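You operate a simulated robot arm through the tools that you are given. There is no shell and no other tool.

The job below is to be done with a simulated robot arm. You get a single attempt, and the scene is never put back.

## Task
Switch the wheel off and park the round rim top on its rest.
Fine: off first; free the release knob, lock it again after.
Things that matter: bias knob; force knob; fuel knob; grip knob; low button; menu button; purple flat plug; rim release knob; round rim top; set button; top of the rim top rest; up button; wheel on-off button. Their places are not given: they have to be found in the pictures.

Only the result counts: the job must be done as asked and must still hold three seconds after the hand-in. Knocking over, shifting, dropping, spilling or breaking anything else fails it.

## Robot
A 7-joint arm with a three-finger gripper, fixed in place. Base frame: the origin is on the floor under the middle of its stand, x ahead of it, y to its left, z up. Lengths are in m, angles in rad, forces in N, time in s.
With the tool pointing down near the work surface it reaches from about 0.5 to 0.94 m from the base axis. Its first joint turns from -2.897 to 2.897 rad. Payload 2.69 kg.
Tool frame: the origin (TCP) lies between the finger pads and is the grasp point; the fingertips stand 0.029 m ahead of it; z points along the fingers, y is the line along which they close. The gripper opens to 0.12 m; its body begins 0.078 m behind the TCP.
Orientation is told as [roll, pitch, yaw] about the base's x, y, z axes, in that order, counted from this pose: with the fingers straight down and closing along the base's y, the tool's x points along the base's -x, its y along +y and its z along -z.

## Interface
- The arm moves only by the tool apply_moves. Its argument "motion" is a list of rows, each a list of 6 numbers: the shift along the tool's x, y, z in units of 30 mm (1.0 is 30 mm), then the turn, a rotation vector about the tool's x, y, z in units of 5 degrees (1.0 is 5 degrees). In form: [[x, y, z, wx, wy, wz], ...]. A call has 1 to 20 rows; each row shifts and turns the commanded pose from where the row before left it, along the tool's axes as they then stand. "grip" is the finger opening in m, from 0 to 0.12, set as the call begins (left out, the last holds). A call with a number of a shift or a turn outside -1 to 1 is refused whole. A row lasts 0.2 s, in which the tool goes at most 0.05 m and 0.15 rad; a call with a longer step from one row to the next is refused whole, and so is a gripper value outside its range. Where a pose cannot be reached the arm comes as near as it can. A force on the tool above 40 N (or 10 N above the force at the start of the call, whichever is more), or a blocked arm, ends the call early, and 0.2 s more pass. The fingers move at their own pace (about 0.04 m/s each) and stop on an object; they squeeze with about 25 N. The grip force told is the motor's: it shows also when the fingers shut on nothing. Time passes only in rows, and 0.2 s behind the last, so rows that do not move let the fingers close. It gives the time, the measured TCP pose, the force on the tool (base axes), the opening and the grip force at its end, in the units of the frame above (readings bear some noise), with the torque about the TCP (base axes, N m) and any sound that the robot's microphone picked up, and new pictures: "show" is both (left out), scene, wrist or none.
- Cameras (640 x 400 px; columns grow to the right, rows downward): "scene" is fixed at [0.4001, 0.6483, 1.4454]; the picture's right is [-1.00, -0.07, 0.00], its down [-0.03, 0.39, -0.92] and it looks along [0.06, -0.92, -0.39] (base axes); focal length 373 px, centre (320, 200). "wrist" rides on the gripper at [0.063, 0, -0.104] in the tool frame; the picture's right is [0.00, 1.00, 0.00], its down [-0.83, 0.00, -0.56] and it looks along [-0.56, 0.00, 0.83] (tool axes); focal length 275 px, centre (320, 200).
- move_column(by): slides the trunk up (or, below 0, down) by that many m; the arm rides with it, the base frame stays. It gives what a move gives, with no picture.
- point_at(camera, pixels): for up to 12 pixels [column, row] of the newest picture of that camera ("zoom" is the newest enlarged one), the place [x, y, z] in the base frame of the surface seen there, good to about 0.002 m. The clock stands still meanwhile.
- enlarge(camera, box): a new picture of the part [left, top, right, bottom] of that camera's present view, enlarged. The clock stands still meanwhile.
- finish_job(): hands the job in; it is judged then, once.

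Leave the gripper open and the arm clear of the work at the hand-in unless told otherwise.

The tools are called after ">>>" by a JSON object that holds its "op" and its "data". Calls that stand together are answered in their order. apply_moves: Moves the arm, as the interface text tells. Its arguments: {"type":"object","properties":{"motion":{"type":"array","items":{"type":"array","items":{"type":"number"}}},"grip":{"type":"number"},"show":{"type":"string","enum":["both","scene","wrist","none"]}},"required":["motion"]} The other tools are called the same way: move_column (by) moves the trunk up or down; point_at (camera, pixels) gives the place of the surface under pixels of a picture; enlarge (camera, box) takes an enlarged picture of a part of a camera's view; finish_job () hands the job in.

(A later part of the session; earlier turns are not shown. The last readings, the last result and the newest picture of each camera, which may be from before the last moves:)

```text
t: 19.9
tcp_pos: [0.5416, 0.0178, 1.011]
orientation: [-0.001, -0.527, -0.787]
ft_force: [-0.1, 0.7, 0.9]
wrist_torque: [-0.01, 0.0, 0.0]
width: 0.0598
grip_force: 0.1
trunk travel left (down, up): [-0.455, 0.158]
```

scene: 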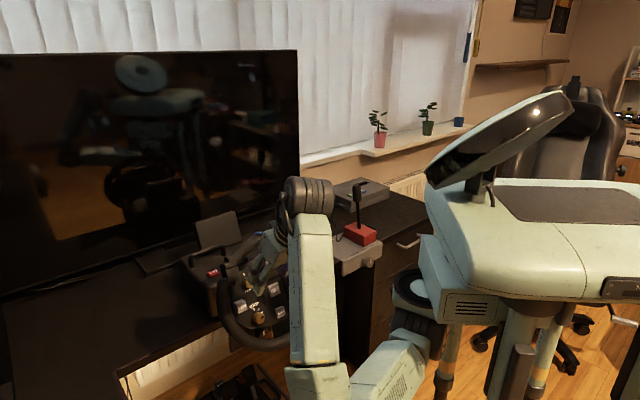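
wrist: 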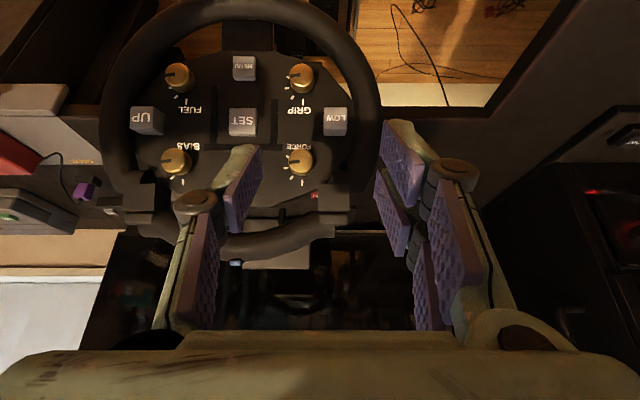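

The arm reaches this well and the wheel is square in view. I rise 0.12 m and shift 80 mm along tool -y to line up with the knob, then lower the trunk another 0.2 m.

>>> {"op": "apply_moves", "data": {"motion": [[-0.5, -0.667, -0.866, 0, 0, 0], [-0.5, -0.667, -0.866, 0, 0, 0], [-0.5, -0.667, -0.866, 0, 0, 0], [-0.5, -0.667, -0.866, 0, 0, 0]], "show": "both"}}

>>> {"op": "move_column", "data": {"by": -0.15}}

```text
t: 20.9
tcp_pos: [0.4867, -0.042, 1.1343]
orientation: [0.0, -0.523, -0.785]
ft_force: [-0.2, 0.6, -0.2]
wrist_torque: [0.0, -0.03, -0.02]
width: 0.0602
grip_force: 0.1
trunk travel left (down, up): [-0.455, 0.158]
```

scene: 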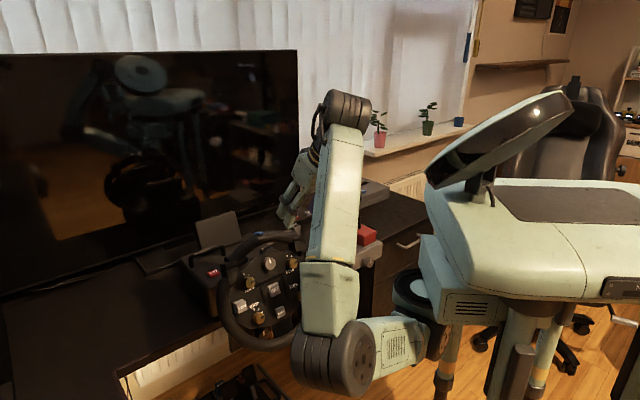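
wrist: 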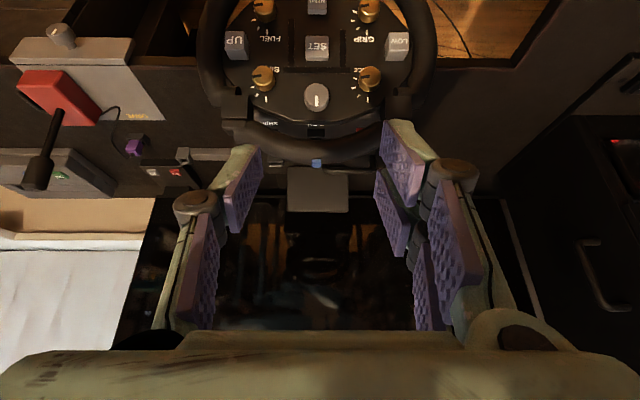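

```text
t: 22.6
tcp_pos: [0.4863, -0.0419, 0.9847]
orientation: [0.0, -0.523, -0.785]
ft_force: [-0.3, 0.0, 0.3]
wrist_torque: [0.03, -0.04, -0.01]
width: 0.0599
grip_force: 0.1
trunk travel left (down, up): [-0.305, 0.308]
```

Shoulder now about z 0.73. I rise another 0.12 m with the arm and lower the trunk 0.14 m, so the wrist ends well above the shoulder.

>>> {"op": "apply_moves", "data": {"motion": [[-0.5, 0, -0.866, 0, 0, 0], [-0.5, 0, -0.866, 0, 0, 0], [-0.5, 0, -0.866, 0, 0, 0], [-0.5, 0, -0.866, 0, 0, 0]], "show": "none"}}

>>> {"op": "move_column", "data": {"by": -0.14}}

>>> {"op": "apply_moves", "data": {"motion": [[0, 0, 0, 0, -1, 0], [0, 0, 0, 0, -1, 0]], "show": "both"}}

```text
t: 23.6
tcp_pos: [0.4887, -0.0317, 1.0537]
orientation: [-0.002, -0.527, -0.786]
ft_force: [0.3, -0.9, -0.2]
wrist_torque: [-0.02, -0.01, -0.01]
width: 0.0599
grip_force: 0.1
out of reach, approached as far as the arm can: row 3, 4
trunk travel left (down, up): [-0.305, 0.308]
```

```text
t: 25.3
tcp_pos: [0.487, -0.0313, 0.9135]
orientation: [0.001, -0.527, -0.786]
ft_force: [0.2, -0.3, -0.8]
wrist_torque: [0.01, -0.01, 0.01]
width: 0.0601
grip_force: 0.2
trunk travel left (down, up): [-0.165, 0.448]
```

```text
t: 25.9
tcp_pos: [0.4873, -0.0331, 0.9127]
orientation: [-0.001, -0.702, -0.786]
ft_force: [0.3, -0.5, 0.2]
wrist_torque: [0.01, 0.01, 0.01]
width: 0.0601
grip_force: 0.1
trunk travel left (down, up): [-0.165, 0.448]
```

scene: 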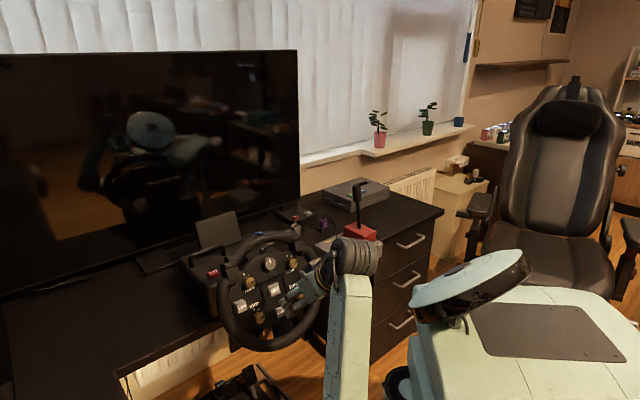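
wrist: 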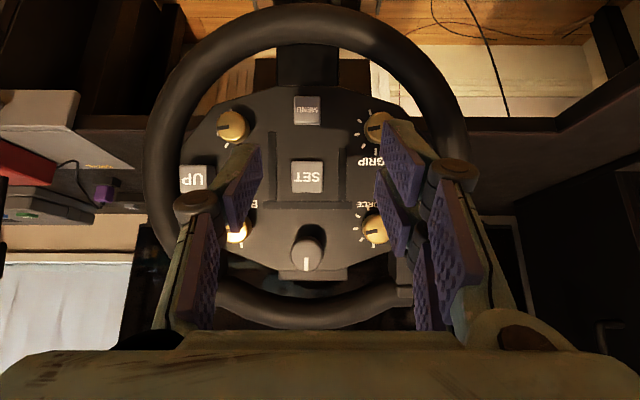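

The pose is reachable. I tilt the remaining 28° so that the tool axis is square to the wheel face.

>>> {"op": "apply_moves", "data": {"motion": [[0, 0, 0, 0, -1, 0], [0, 0, 0, 0, -1, 0], [0, 0, 0, 0, -1, 0], [0, 0, 0, 0, -1, 0], [0, 0, 0, 0, -1, 0], [0, 0, 0, 0, -0.55, 0]], "show": "both"}}

```text
t: 27.3
tcp_pos: [0.4874, -0.0315, 0.9136]
orientation: [-0.002, -1.186, -0.785]
ft_force: [-1.0, -0.2, 0.5]
wrist_torque: [0.04, -0.03, 0.01]
width: 0.0598
grip_force: 0.0
trunk travel left (down, up): [-0.165, 0.448]
```

scene: 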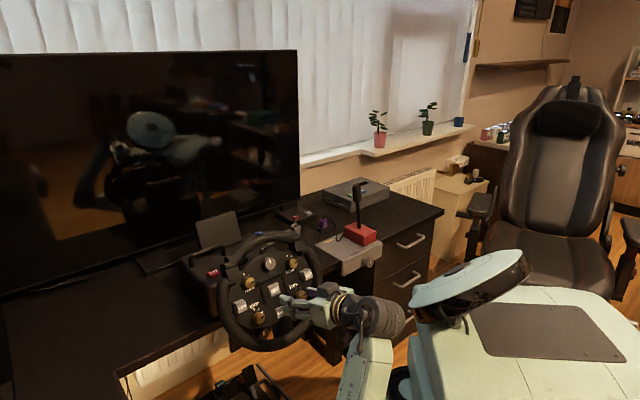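
wrist: 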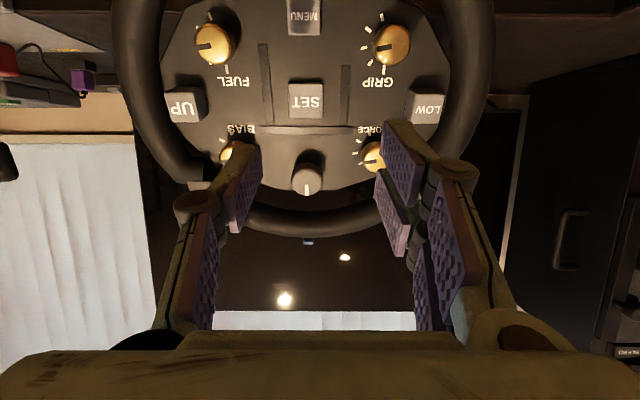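

Now the tool faces the wheel squarely. I enlarge the knob area and measure the knob's face, edges and neighbours.

>>> {"op": "enlarge", "data": {"camera": "wrist", "box": [220, 120, 420, 250]}}

>>> {"op": "point_at", "data": {"camera": "wrist", "pixels": [[307, 180], [295, 180], [319, 180], [307, 170], [307, 190], [280, 175], [335, 180], [307, 150], [225, 152], [371, 155], [307, 215], [307, 100]]}}

```text
3.08 times, centred on (320, 185) of wrist
```

zoom: 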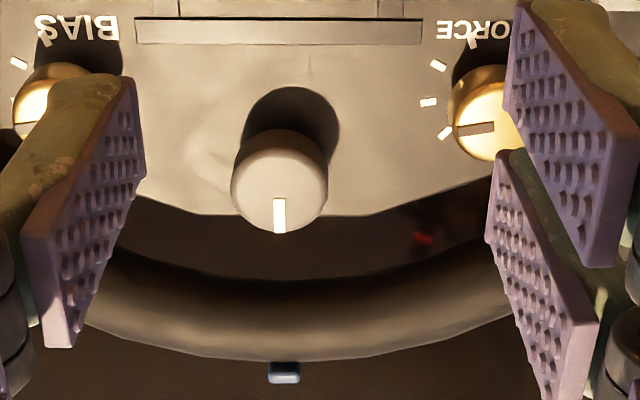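

```text
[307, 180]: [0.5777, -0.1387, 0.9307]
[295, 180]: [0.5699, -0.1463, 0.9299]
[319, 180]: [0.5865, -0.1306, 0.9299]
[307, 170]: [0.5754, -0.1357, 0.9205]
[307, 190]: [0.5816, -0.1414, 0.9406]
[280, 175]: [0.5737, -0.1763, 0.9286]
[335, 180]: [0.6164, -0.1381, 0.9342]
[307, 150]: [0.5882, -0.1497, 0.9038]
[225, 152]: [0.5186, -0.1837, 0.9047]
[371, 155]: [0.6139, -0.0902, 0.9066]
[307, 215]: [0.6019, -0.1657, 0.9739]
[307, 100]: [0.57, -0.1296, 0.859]
```

The knob's face centre is at about (0.578,-0.1385,0.930), 34 mm wide and 23 mm tall. I shift 68 mm up along the face (tool -x) and 12 mm along tool -y to line up, and set the opening to 0.05.

>>> {"op": "apply_moves", "data": {"motion": [[-0.75, -0.13, 0, 0, 0, 0], [-0.75, -0.13, 0, 0, 0, 0], [-0.75, -0.13, 0, 0, 0, 0]], "grip": 0.05, "show": "both"}}

```text
t: 28.1
tcp_pos: [0.498, -0.0572, 0.9754]
orientation: [-0.002, -1.185, -0.784]
ft_force: [0.6, 1.2, 0.0]
wrist_torque: [-0.03, -0.01, -0.02]
width: 0.0503
grip_force: 0.0
trunk travel left (down, up): [-0.165, 0.448]
```

scene: 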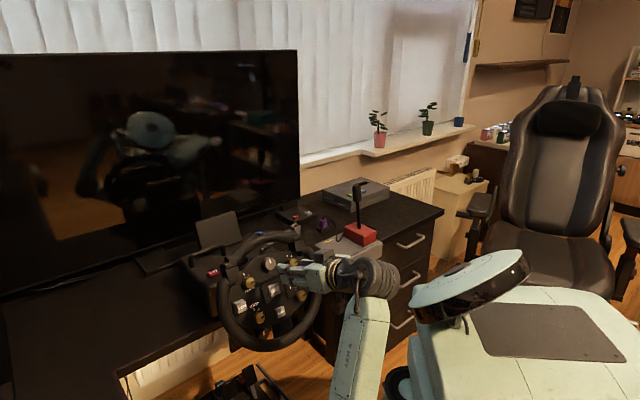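
wrist: 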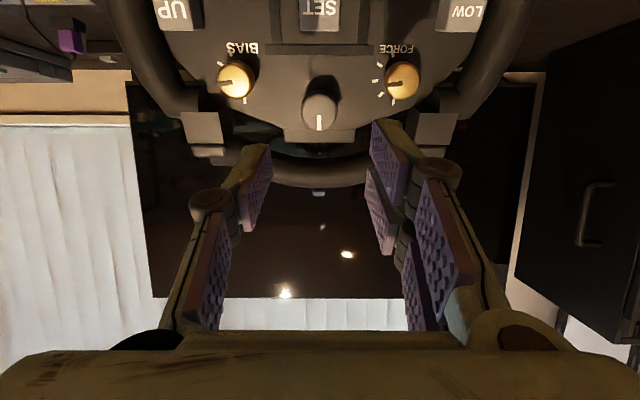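

Aligned within 1 mm by my figures. I verify the knob centre and the face tilt from this view with more points.

>>> {"op": "point_at", "data": {"camera": "wrist", "pixels": [[319, 108], [308, 110], [330, 110], [280, 90], [360, 90], [270, 120], [370, 122], [320, 60], [270, 30], [370, 30], [400, 78], [234, 78]]}}

>>> {"op": "enlarge", "data": {"camera": "wrist", "box": [200, 40, 440, 220]}}

```text
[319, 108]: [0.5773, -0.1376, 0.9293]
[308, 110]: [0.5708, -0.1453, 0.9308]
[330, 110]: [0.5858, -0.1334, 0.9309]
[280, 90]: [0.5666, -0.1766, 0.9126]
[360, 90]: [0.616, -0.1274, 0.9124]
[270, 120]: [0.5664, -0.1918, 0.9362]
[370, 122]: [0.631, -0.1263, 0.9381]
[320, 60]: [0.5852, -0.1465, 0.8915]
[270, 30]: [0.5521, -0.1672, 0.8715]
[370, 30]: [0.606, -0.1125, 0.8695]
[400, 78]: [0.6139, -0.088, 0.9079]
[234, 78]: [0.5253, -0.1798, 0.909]
```

```text
2.22 times, centred on (320, 130) of wrist
```

zoom: 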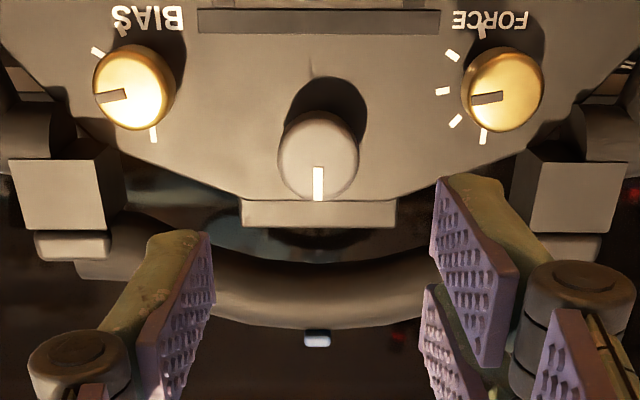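

The face tilt is 22.4° and the axis alignment is right. I advance 85 mm along the tool axis and check again before the last part.

>>> {"op": "apply_moves", "data": {"motion": [[0, 0, 0.9, 0, 0, 0], [0, 0, 0.9, 0, 0, 0], [0, 0, 0.6, 0, 0, 0], [0, 0, 0.43, 0, 0, 0]], "show": "both"}}

```text
t: 29.1
tcp_pos: [0.5537, -0.1141, 0.9427]
orientation: [-0.005, -1.185, -0.782]
ft_force: [-0.1, -0.7, 0.1]
wrist_torque: [0.03, 0.01, -0.01]
width: 0.0502
grip_force: 0.1
trunk travel left (down, up): [-0.165, 0.448]
```

scene: 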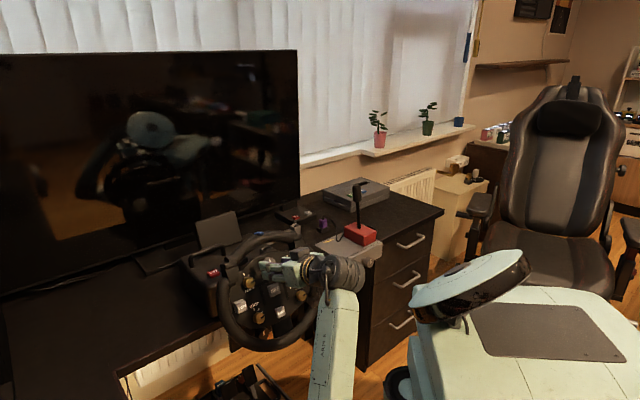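
wrist: 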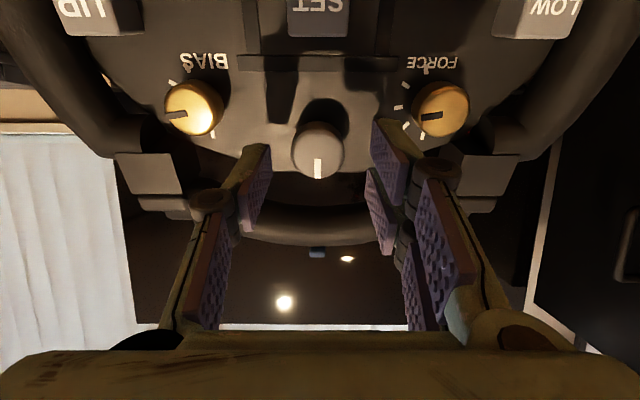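

The knob sits between the fingers. I advance the last 22 mm slowly so the tips overlap the knob by about 15 mm.

>>> {"op": "apply_moves", "data": {"motion": [[0, 0, 0.25, 0, 0, 0], [0, 0, 0.25, 0, 0, 0], [0, 0, 0.25, 0, 0, 0]], "show": "wrist"}}

>>> {"op": "enlarge", "data": {"camera": "wrist", "box": [160, 60, 480, 260]}}

```text
t: 29.9
tcp_pos: [0.5684, -0.1282, 0.9356]
orientation: [-0.002, -1.184, -0.784]
ft_force: [-0.5, 0.4, 0.0]
wrist_torque: [0.04, 0.01, -0.02]
width: 0.0498
grip_force: 0.0
trunk travel left (down, up): [-0.165, 0.448]
```

wrist: 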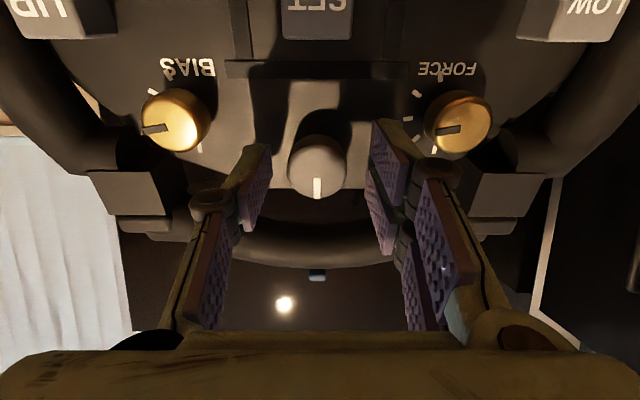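

```text
2.00 times, centred on (320, 160) of wrist
```

zoom: 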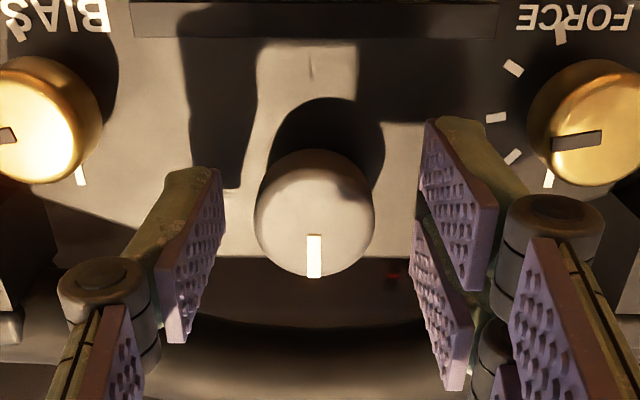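

The knob is centred between the pads. I close the fingers on it.

>>> {"op": "apply_moves", "data": {"motion": [[0, 0, 0, 0, 0, 0], [0, 0, 0, 0, 0, 0], [0, 0, 0, 0, 0, 0], [0, 0, 0, 0, 0, 0]], "grip": 0, "show": "wrist"}}

>>> {"op": "enlarge", "data": {"camera": "wrist", "box": [160, 60, 480, 260]}}

```text
t: 30.9
tcp_pos: [0.5697, -0.1293, 0.9362]
orientation: [-0.002, -1.185, -0.785]
ft_force: [-1.1, -4.9, 1.1]
wrist_torque: [-0.23, -0.04, -0.23]
width: 0.0303
grip_force: 44.8
trunk travel left (down, up): [-0.165, 0.448]
```

wrist: 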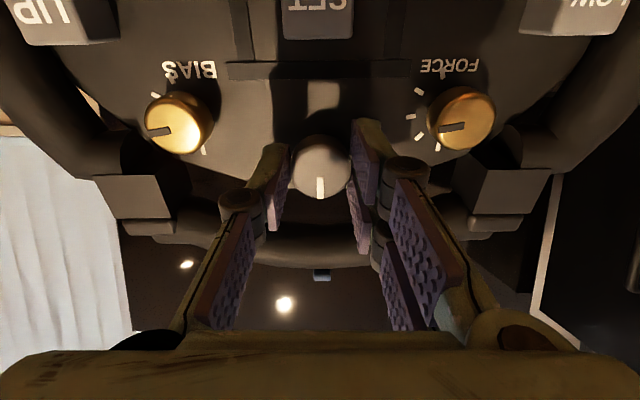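

```text
2.00 times, centred on (320, 160) of wrist
```

zoom: 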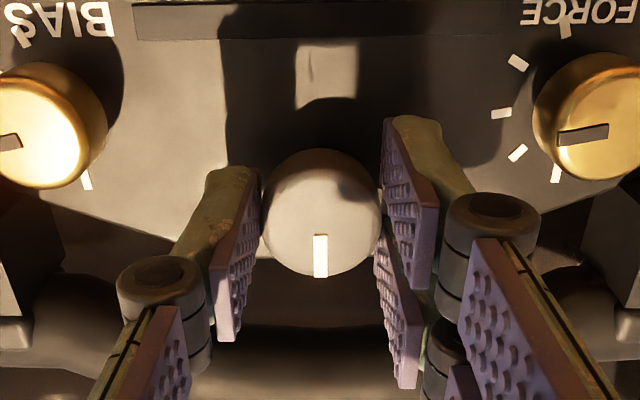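

The knob is held (width 0.030, steady force). I try a small turn counter-clockwise as the driver sees it (wz negative), 8°, and read the torque.

>>> {"op": "apply_moves", "data": {"motion": [[0, 0, 0, 0, 0, -0.8], [0, 0, 0, 0, 0, -0.8], [0, 0, 0, 0, 0, 0]], "show": "wrist"}}

>>> {"op": "enlarge", "data": {"camera": "wrist", "box": [160, 60, 480, 260]}}

```text
t: 31.7
tcp_pos: [0.5716, -0.1276, 0.9359]
orientation: [-0.339, -1.165, -0.416]
ft_force: [24.6, -4.4, 16.5]
wrist_torque: [0.29, -0.85, 0.01]
width: 0.0302
grip_force: 44.2
trunk travel left (down, up): [-0.165, 0.448]
```

wrist: 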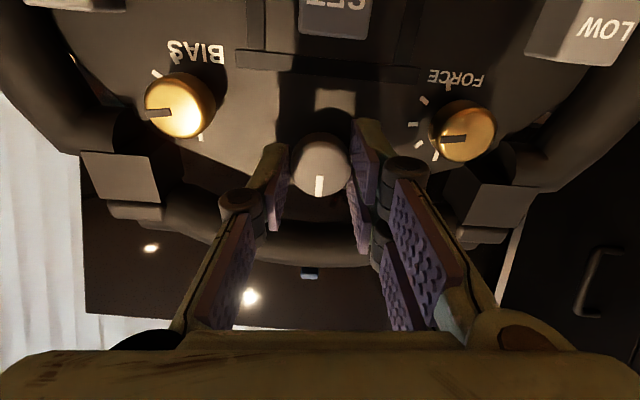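

```text
2.00 times, centred on (320, 160) of wrist
```

zoom: 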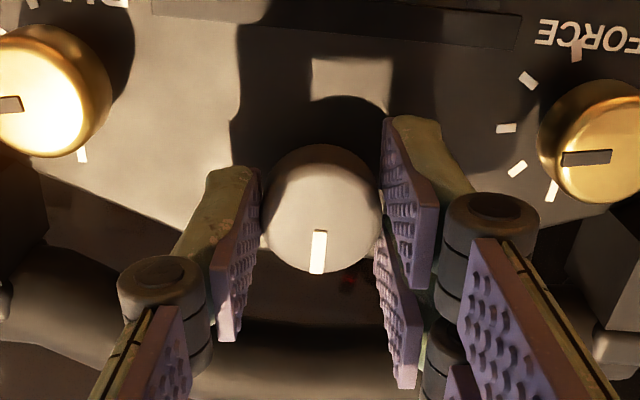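

The torque about the knob axis rose to about 0.7 N m and the pointer stayed put against the plate: this way is blocked. I turn back and then 8° the other way (clockwise).

>>> {"op": "apply_moves", "data": {"motion": [[0, 0, 0, 0, 0, 0.8], [0, 0, 0, 0, 0, 0.8], [0, 0, 0, 0, 0, 0]], "show": "wrist"}}

>>> {"op": "enlarge", "data": {"camera": "wrist", "box": [160, 60, 480, 260]}}

```text
t: 32.5
tcp_pos: [0.5682, -0.1307, 0.938]
orientation: [0.003, -1.191, -0.791]
ft_force: [16.9, -21.8, 25.2]
wrist_torque: [0.04, 0.0, 0.06]
width: 0.0301
grip_force: 45.4
trunk travel left (down, up): [-0.165, 0.448]
```

wrist: 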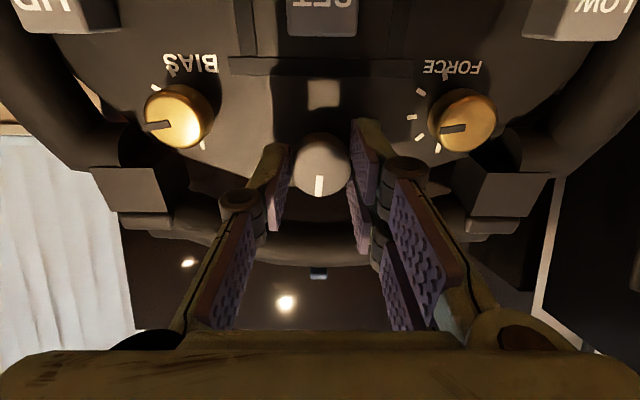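

```text
2.00 times, centred on (320, 160) of wrist
```

zoom: 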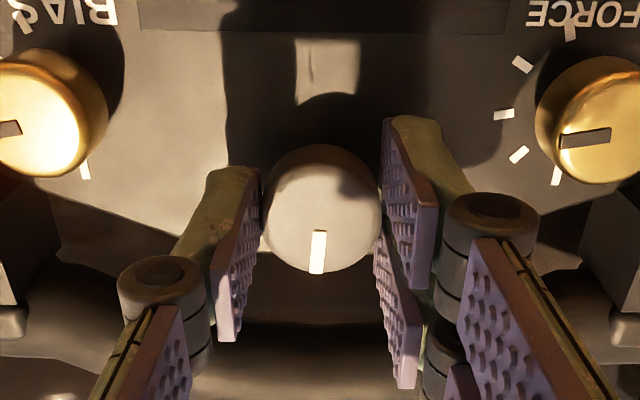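

The knob turned with the fingers this way (pointer is now about 6° off relative to the plate), so clockwise frees it. But a side force of ~37 N built up, mostly along the face; I relieve it by a 1 mm shift before turning on.

>>> {"op": "apply_moves", "data": {"motion": [[-0.03, 0, 0.02, 0, 0, 0], [0, 0, 0, 0, 0, 0]], "show": "none"}}

```text
t: 33.1
tcp_pos: [0.5687, -0.1296, 0.9374]
orientation: [-0.002, -1.19, -0.785]
ft_force: [3.9, -7.8, 14.0]
wrist_torque: [-1.26, -0.9, -0.47]
width: 0.0298
grip_force: 45.1
trunk travel left (down, up): [-0.165, 0.448]
```

The side force dropped to about 16 N. I now turn 10° clockwise.

>>> {"op": "apply_moves", "data": {"motion": [[-0.02, 0, 0, 0, 0, 0.7], [0, 0, 0, 0, 0, 0.7], [0, 0, 0, 0, 0, 0.6]], "show": "wrist"}}

>>> {"op": "enlarge", "data": {"camera": "wrist", "box": [160, 60, 480, 260]}}

```text
t: 33.9
tcp_pos: [0.5703, -0.1295, 0.9375]
orientation: [0.406, -1.148, -1.224]
ft_force: [-2.5, 2.8, 6.6]
wrist_torque: [-0.42, -0.24, -0.28]
width: 0.03
grip_force: 45.2
trunk travel left (down, up): [-0.165, 0.448]
```

wrist: 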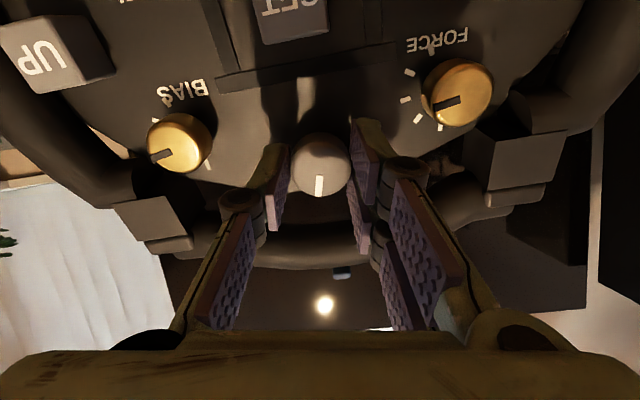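

```text
2.00 times, centred on (320, 160) of wrist
```

zoom: 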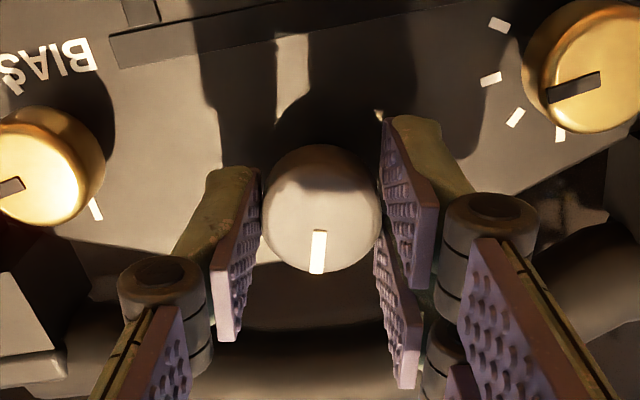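

The knob turns along freely (torque small). I continue clockwise by 25° more.

>>> {"op": "apply_moves", "data": {"motion": [[0, 0, 0, 0, 0, 1], [0, 0, 0, 0, 0, 1], [0, 0, 0, 0, 0, 1], [0, 0, 0, 0, 0, 1], [0, 0, 0, 0, 0, 1]], "show": "wrist"}}

>>> {"op": "enlarge", "data": {"camera": "wrist", "box": [160, 60, 480, 260]}}

```text
t: 35.1
tcp_pos: [0.5674, -0.1303, 0.936]
orientation: [0.848, -0.963, -1.734]
ft_force: [2.3, -0.4, 5.7]
wrist_torque: [-0.79, -0.45, -0.65]
width: 0.03
grip_force: 45.0
out of reach, approached as far as the arm can: row 5
trunk travel left (down, up): [-0.165, 0.448]
```

wrist: 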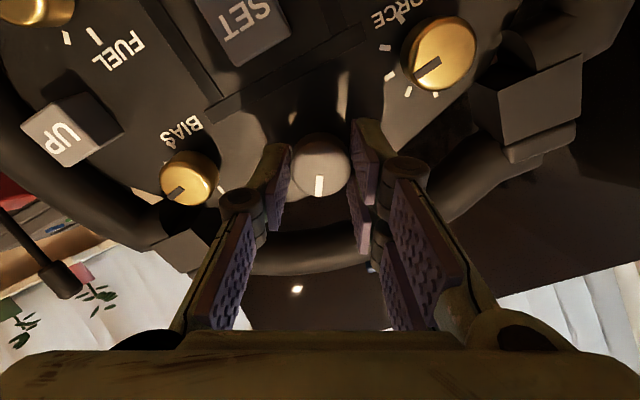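

```text
2.00 times, centred on (320, 160) of wrist
```

zoom: 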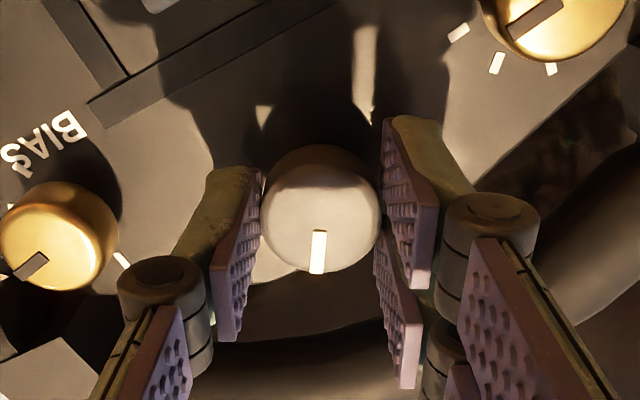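

The arm's last joint is at its limit after about 37° of turning; no stop felt yet in the knob. I will regrasp: first check the height of the dark strip and neighbours near the knob to keep clear.

>>> {"op": "point_at", "data": {"camera": "zoom", "pixels": [[170, 95], [240, 60], [130, 105], [180, 150], [280, 100], [320, 200], [60, 235], [560, 25], [110, 30], [480, 100]]}}

```text
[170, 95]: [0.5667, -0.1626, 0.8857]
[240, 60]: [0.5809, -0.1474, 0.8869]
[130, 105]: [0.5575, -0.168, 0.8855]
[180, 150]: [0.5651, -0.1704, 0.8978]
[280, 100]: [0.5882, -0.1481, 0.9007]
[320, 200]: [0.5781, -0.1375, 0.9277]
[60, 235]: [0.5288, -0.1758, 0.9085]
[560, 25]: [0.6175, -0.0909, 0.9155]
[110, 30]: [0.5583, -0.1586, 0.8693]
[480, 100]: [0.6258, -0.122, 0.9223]
```

The strip is flush with the plate, so there is room. I open to 0.046, back off 30 mm, turn the tool 75° back (counter-clockwise) in the air and look.

>>> {"op": "apply_moves", "data": {"motion": [[0, 0, 0, 0, 0, 0], [0, 0, 0, 0, 0, 0], [0, 0, -0.5, 0, 0, 0], [0, 0, -0.5, 0, 0, 0], [0, 0, 0, 0, 0, -1], [0, 0, 0, 0, 0, -1], [0, 0, 0, 0, 0, -1], [0, 0, 0, 0, 0, -1], [0, 0, 0, 0, 0, -1], [0, 0, 0, 0, 0, -1], [0, 0, 0, 0, 0, -1], [0, 0, 0, 0, 0, -1], [0, 0, 0, 0, 0, -1], [0, 0, 0, 0, 0, -1], [0, 0, 0, 0, 0, -1], [0, 0, 0, 0, 0, -1], [0, 0, 0, 0, 0, -1], [0, 0, 0, 0, 0, -1], [0, 0, 0, 0, 0, -1]], "grip": 0.046, "show": "both"}}

```text
t: 39.1
tcp_pos: [0.5489, -0.1091, 0.9475]
orientation: [-1.07, -0.672, 0.455]
ft_force: [-0.5, -0.6, 0.5]
wrist_torque: [-0.04, -0.01, 0.0]
width: 0.046
grip_force: 0.1
trunk travel left (down, up): [-0.165, 0.448]
```

scene: 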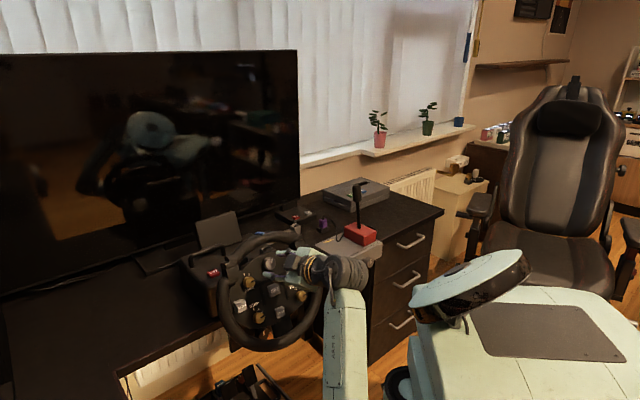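
wrist: 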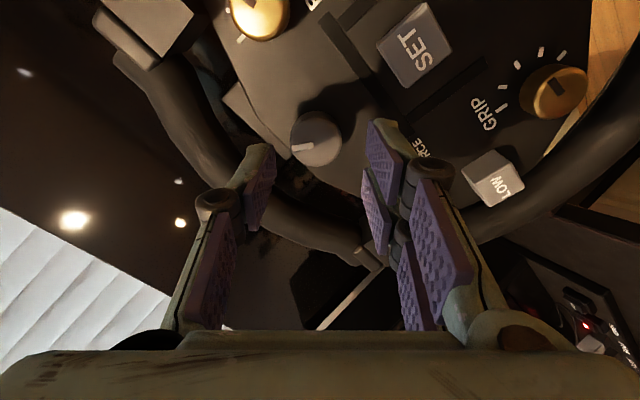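

The pointer now stands about 30–35° clockwise from its start. The fingers have ~1 cm room beside the FORCE knob. I advance 30 mm and close again on the knob.

>>> {"op": "apply_moves", "data": {"motion": [[0, 0, 0.5, 0, 0, 0], [0, 0, 0.3, 0, 0, 0], [0, 0, 0.2, 0, 0, 0]], "show": "wrist"}}

>>> {"op": "enlarge", "data": {"camera": "wrist", "box": [160, 40, 480, 260]}}

```text
t: 39.9
tcp_pos: [0.5681, -0.1298, 0.9361]
orientation: [-1.068, -0.676, 0.454]
ft_force: [-0.5, -0.1, 0.1]
wrist_torque: [0.0, -0.03, -0.02]
width: 0.0459
grip_force: 0.0
trunk travel left (down, up): [-0.165, 0.448]
```

wrist: 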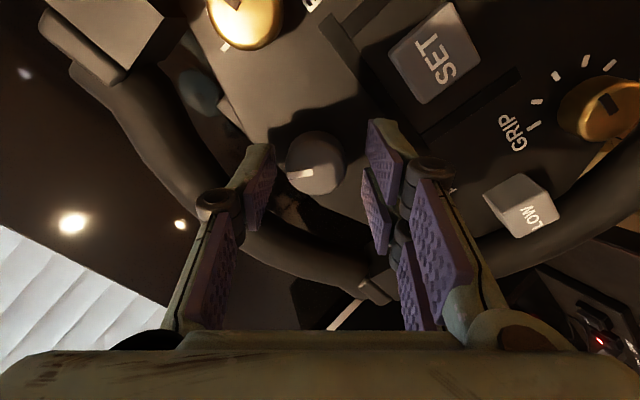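

```text
1.82 times, centred on (320, 150) of wrist
```

zoom: 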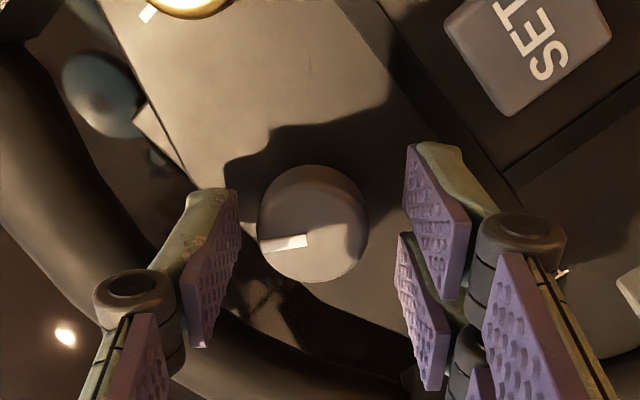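

The knob is between the pads again. I close on it.

>>> {"op": "apply_moves", "data": {"motion": [[0, 0, 0, 0, 0, 0], [0, 0, 0, 0, 0, 0], [0, 0, 0, 0, 0, 0], [0, 0, 0, 0, 0, 0]], "grip": 0, "show": "none"}}

>>> {"op": "apply_moves", "data": {"motion": [[0, 0, 0, 0, 0, 1], [0, 0, 0, 0, 0, 1], [0, 0, 0, 0, 0, 1], [0, 0, 0, 0, 0, 1]], "show": "wrist"}}

>>> {"op": "enlarge", "data": {"camera": "wrist", "box": [160, 40, 480, 260]}}

```text
t: 40.9
tcp_pos: [0.5684, -0.1302, 0.9377]
orientation: [-1.072, -0.676, 0.454]
ft_force: [8.7, -13.2, 15.7]
wrist_torque: [-0.27, 0.09, -0.6]
width: 0.0299
grip_force: 44.9
trunk travel left (down, up): [-0.165, 0.448]
```

```text
t: 41.9
tcp_pos: [0.5688, -0.13, 0.9375]
orientation: [-0.851, -0.968, 0.16]
ft_force: [16.8, -13.5, 15.1]
wrist_torque: [-0.72, -0.93, 0.39]
width: 0.0296
grip_force: 44.8
trunk travel left (down, up): [-0.165, 0.448]
```

wrist: 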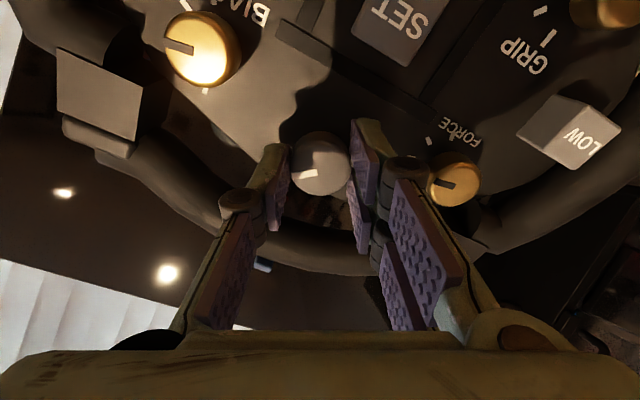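

```text
1.82 times, centred on (320, 150) of wrist
```

zoom: 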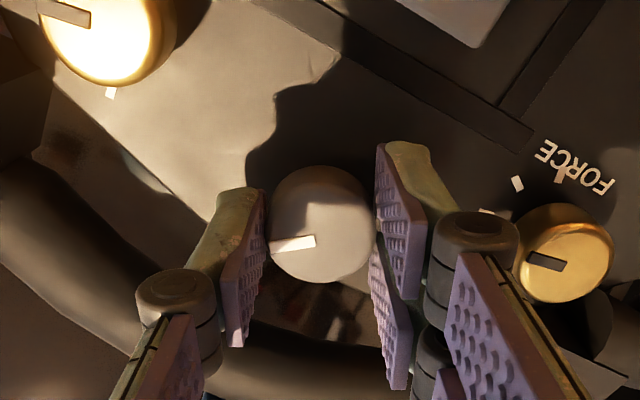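

The knob follows again; side force about 22 N along the face. I relieve it slightly while turning 20° more.

>>> {"op": "apply_moves", "data": {"motion": [[-0.025, -0.01, 0.015, 0, 0, 0.5], [0, 0, 0, 0, 0, 1], [0, 0, 0, 0, 0, 1], [0, 0, 0, 0, 0, 1], [0, 0, 0, 0, 0, 0.5]], "show": "wrist"}}

>>> {"op": "enlarge", "data": {"camera": "wrist", "box": [160, 40, 480, 260]}}

```text
t: 43.1
tcp_pos: [0.5694, -0.1314, 0.937]
orientation: [-0.311, -1.164, -0.451]
ft_force: [-0.8, -3.9, 5.3]
wrist_torque: [0.71, 0.79, -0.12]
width: 0.0301
grip_force: 45.0
trunk travel left (down, up): [-0.165, 0.448]
```

wrist: 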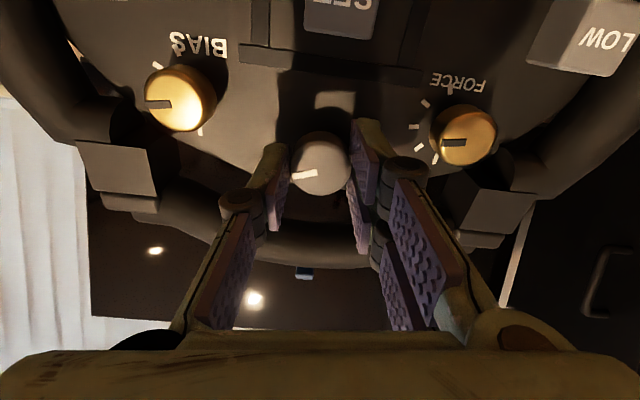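

```text
1.82 times, centred on (320, 150) of wrist
```

zoom: 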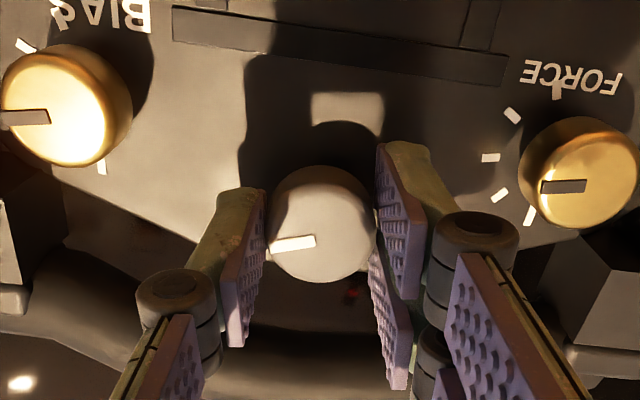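

The pointer is now about 75° clockwise from up. I continue clockwise 20° and watch for a stop.

>>> {"op": "apply_moves", "data": {"motion": [[0, 0, 0, 0, 0, 0.7], [0, 0, 0, 0, 0, 0.7], [0, 0, 0, 0, 0, 0.7], [0, 0, 0, 0, 0, 0]], "show": "wrist"}}

>>> {"op": "enlarge", "data": {"camera": "wrist", "box": [160, 40, 480, 260]}}

```text
t: 44.1
tcp_pos: [0.5709, -0.1296, 0.9375]
orientation: [0.128, -1.18, -0.926]
ft_force: [-3.5, 1.2, 0.2]
wrist_torque: [-0.16, -0.2, -0.05]
width: 0.0301
grip_force: 44.8
trunk travel left (down, up): [-0.165, 0.448]
```

wrist: 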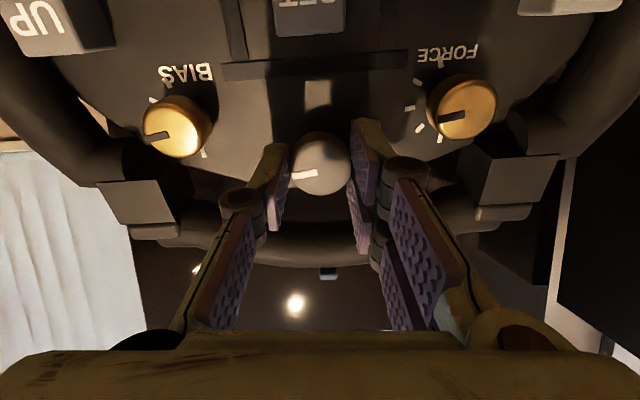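

```text
1.82 times, centred on (320, 150) of wrist
```

zoom: 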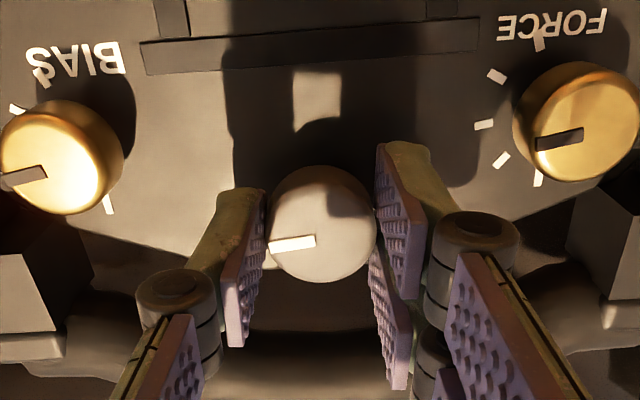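

Still free, pointer about 85°. I continue in smaller steps.

>>> {"op": "apply_moves", "data": {"motion": [[0, 0, 0, 0, 0, 0.7], [0, 0, 0, 0, 0, 0.7], [0, 0, 0, 0, 0, 0]], "show": "wrist"}}

>>> {"op": "enlarge", "data": {"camera": "wrist", "box": [160, 40, 480, 260]}}

```text
t: 44.9
tcp_pos: [0.5702, -0.13, 0.9362]
orientation: [0.404, -1.151, -1.224]
ft_force: [-0.7, 0.6, 1.1]
wrist_torque: [0.2, 0.16, 0.16]
width: 0.03
grip_force: 45.1
trunk travel left (down, up): [-0.165, 0.448]
```

wrist: 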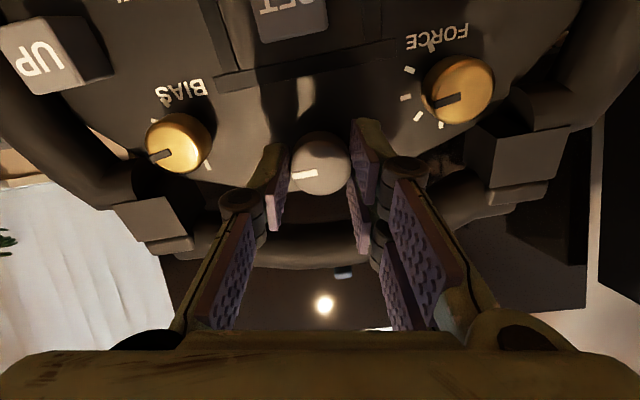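

```text
1.82 times, centred on (320, 150) of wrist
```

zoom: 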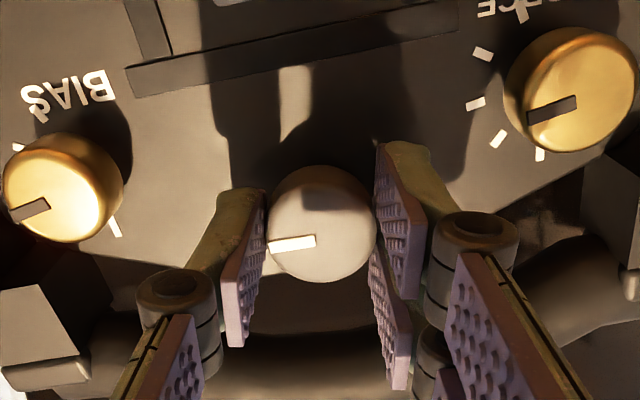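

The pointer is now about 90° from its start. I try a little further to feel for the end stop.

>>> {"op": "apply_moves", "data": {"motion": [[0, 0, 0, 0, 0, 0.6], [0, 0, 0, 0, 0, 0.6], [0, 0, 0, 0, 0, 0]], "show": "wrist"}}

>>> {"op": "enlarge", "data": {"camera": "wrist", "box": [160, 40, 480, 260]}}

```text
t: 45.7
tcp_pos: [0.5678, -0.1309, 0.9376]
orientation: [0.598, -1.099, -1.441]
ft_force: [-12.4, -9.7, -1.8]
wrist_torque: [-0.76, 0.71, -0.18]
width: 0.0299
grip_force: 45.0
trunk travel left (down, up): [-0.165, 0.448]
```

wrist: 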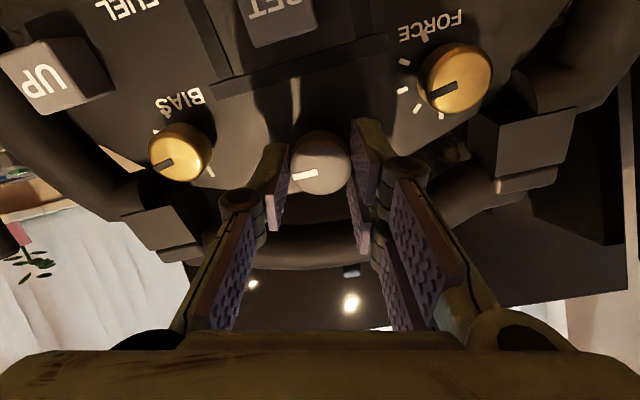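

```text
1.82 times, centred on (320, 150) of wrist
```

zoom: 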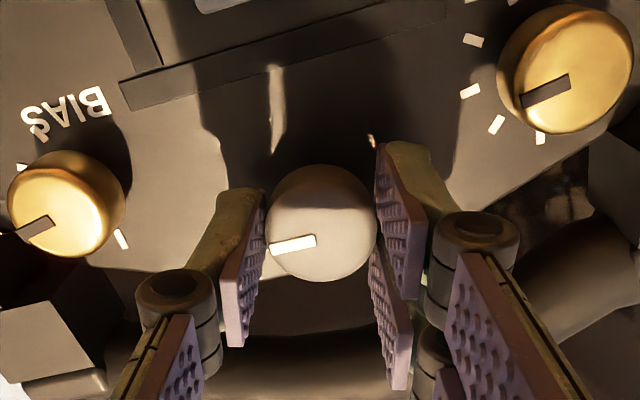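

The axis torque jumped to about 0.9 N m: the end stop is reached at ~90°, so the knob is free now. I open and back away 100 mm along the tool axis.

>>> {"op": "apply_moves", "data": {"motion": [[0, 0, 0, 0, 0, 0], [0, 0, 0, 0, 0, 0], [0, 0, -0.4, 0, 0, 0], [0, 0, -0.6, 0, 0, 0], [0, 0, -1, 0, 0, 0], [0, 0, -1, 0, 0, 0], [0, 0, -1, 0, 0, 0]], "grip": 0.048, "show": "both"}}

>>> {"op": "enlarge", "data": {"camera": "wrist", "box": [160, 20, 480, 240]}}

```text
t: 47.3
tcp_pos: [0.4906, -0.0488, 0.9819]
orientation: [0.594, -1.102, -1.434]
ft_force: [0.0, -0.5, 1.0]
wrist_torque: [-0.02, 0.01, 0.01]
width: 0.0478
grip_force: 0.0
trunk travel left (down, up): [-0.165, 0.448]
```

scene: 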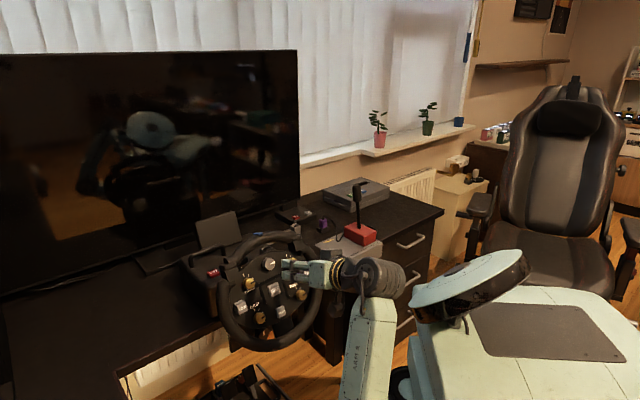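
wrist: 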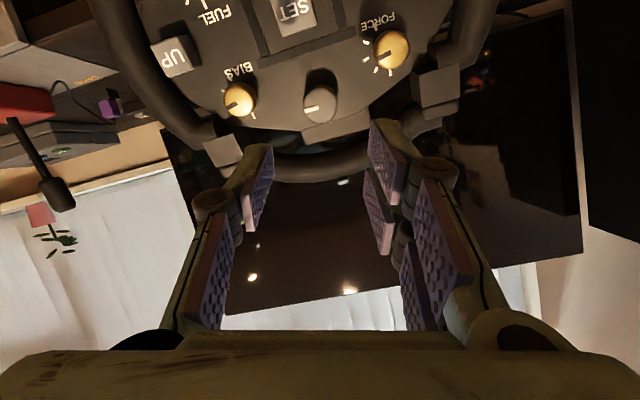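

```text
1.82 times, centred on (320, 130) of wrist
```

zoom: 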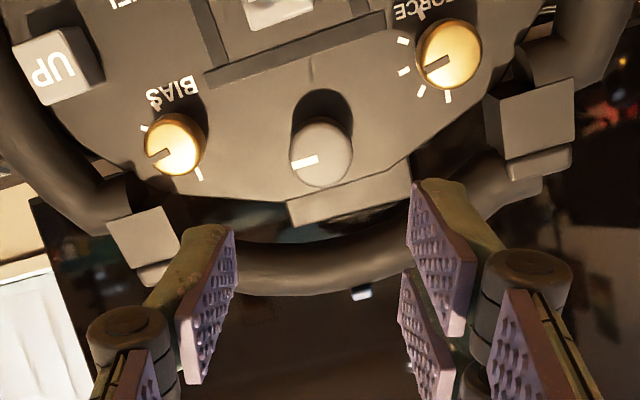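

I check the knob's pointer in the scene view.

>>> {"op": "enlarge", "data": {"camera": "scene", "box": [225, 230, 315, 300]}}

```text
5.71 times, centred on (270, 265) of scene
```

zoom: 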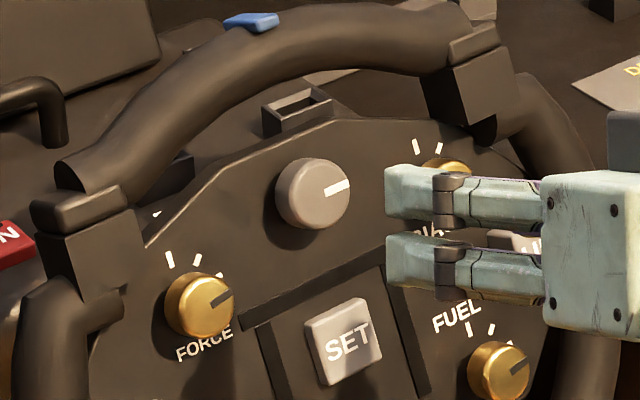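

The knob's pointer is turned 90° to the right, as intended. Now I undo the roll (−16°), lower 68 mm along the face and tilt the tool back toward vertical by 38°, retracing my inbound path.

>>> {"op": "apply_moves", "data": {"motion": [[0, 0, -0.3, 0, 0, -0.79], [0, 0, -0.3, 0, 0, -0.79], [0, 0, -0.3, 0, 0, -0.79], [0, 0, 0, 0, 0, -0.79], [0.75, 0, 0, 0, 0, 0], [0.75, 0, 0, 0, 0, 0], [0.75, 0, 0, 0, 0, 0], [0, 0, 0, 0, 1, 0], [0, 0, 0, 0, 1, 0], [0, 0, 0, 0, 1, 0], [0, 0, 0, 0, 1, 0], [0, 0, 0, 0, 1, 0], [0, 0, 0, 0, 1, 0], [0, 0, 0, 0, 1, 0], [0, 0, 0, 0, 0.6, 0]], "show": "both"}}

```text
t: 50.5
tcp_pos: [0.4579, -0.0135, 0.9137]
orientation: [-0.014, -0.528, -0.805]
ft_force: [0.7, -0.1, 0.1]
wrist_torque: [-0.02, -0.01, -0.01]
width: 0.0483
grip_force: 0.0
out of reach, approached as far as the arm can: row 15
trunk travel left (down, up): [-0.165, 0.448]
```

scene: 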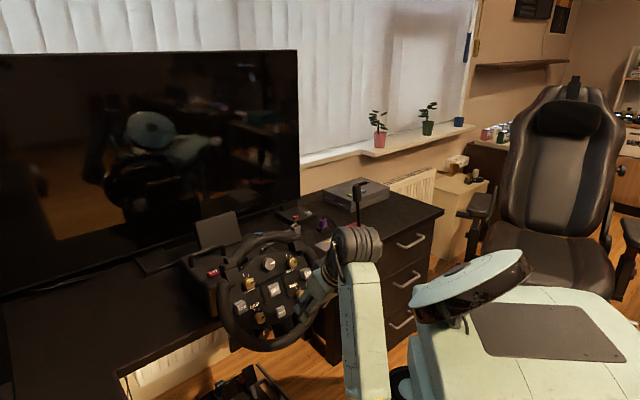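
wrist: 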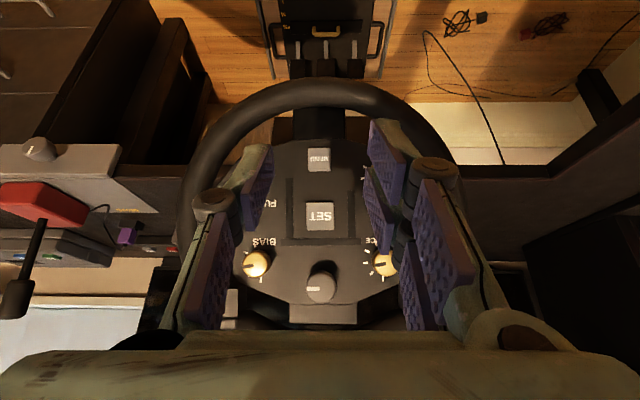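

Good. I raise the trunk 0.29 m; the hand rises straight up in front of the wheel.

>>> {"op": "move_column", "data": {"by": 0.29}}

>>> {"op": "apply_moves", "data": {"motion": [[0.5, 0.6, 0.866, 0, 0, 0], [0.5, 0.6, 0.866, 0, 0, 0], [0.5, 0.6, 0.866, 0, 0, 0], [0.5, 0.6, 0.866, 0, 0, 0]], "show": "both"}}

```text
t: 53.4
tcp_pos: [0.4572, -0.0121, 1.2046]
orientation: [-0.017, -0.532, -0.802]
ft_force: [-0.2, -0.1, -0.4]
wrist_torque: [0.0, 0.0, 0.0]
width: 0.0481
grip_force: 0.0
trunk travel left (down, up): [-0.455, 0.158]
```

```text
t: 54.4
tcp_pos: [0.5082, 0.0393, 1.0845]
orientation: [0.001, -0.525, -0.791]
ft_force: [-0.5, -0.7, 0.5]
wrist_torque: [0.0, -0.02, -0.03]
width: 0.0483
grip_force: 0.0
trunk travel left (down, up): [-0.455, 0.158]
```

scene: 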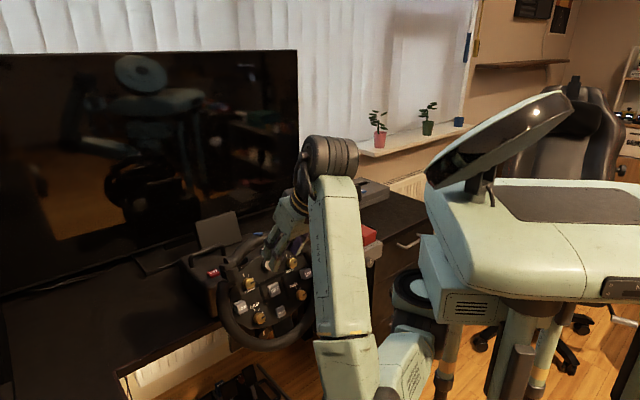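
wrist: 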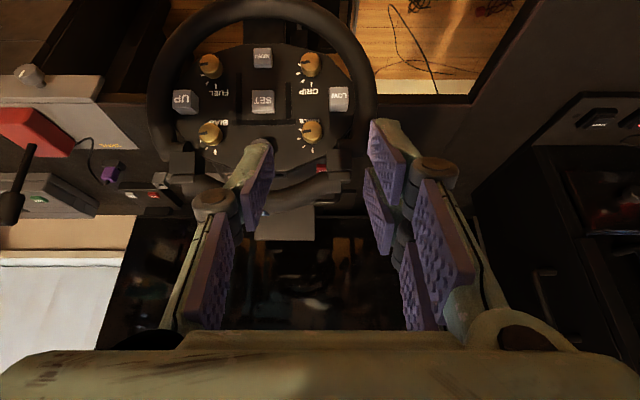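

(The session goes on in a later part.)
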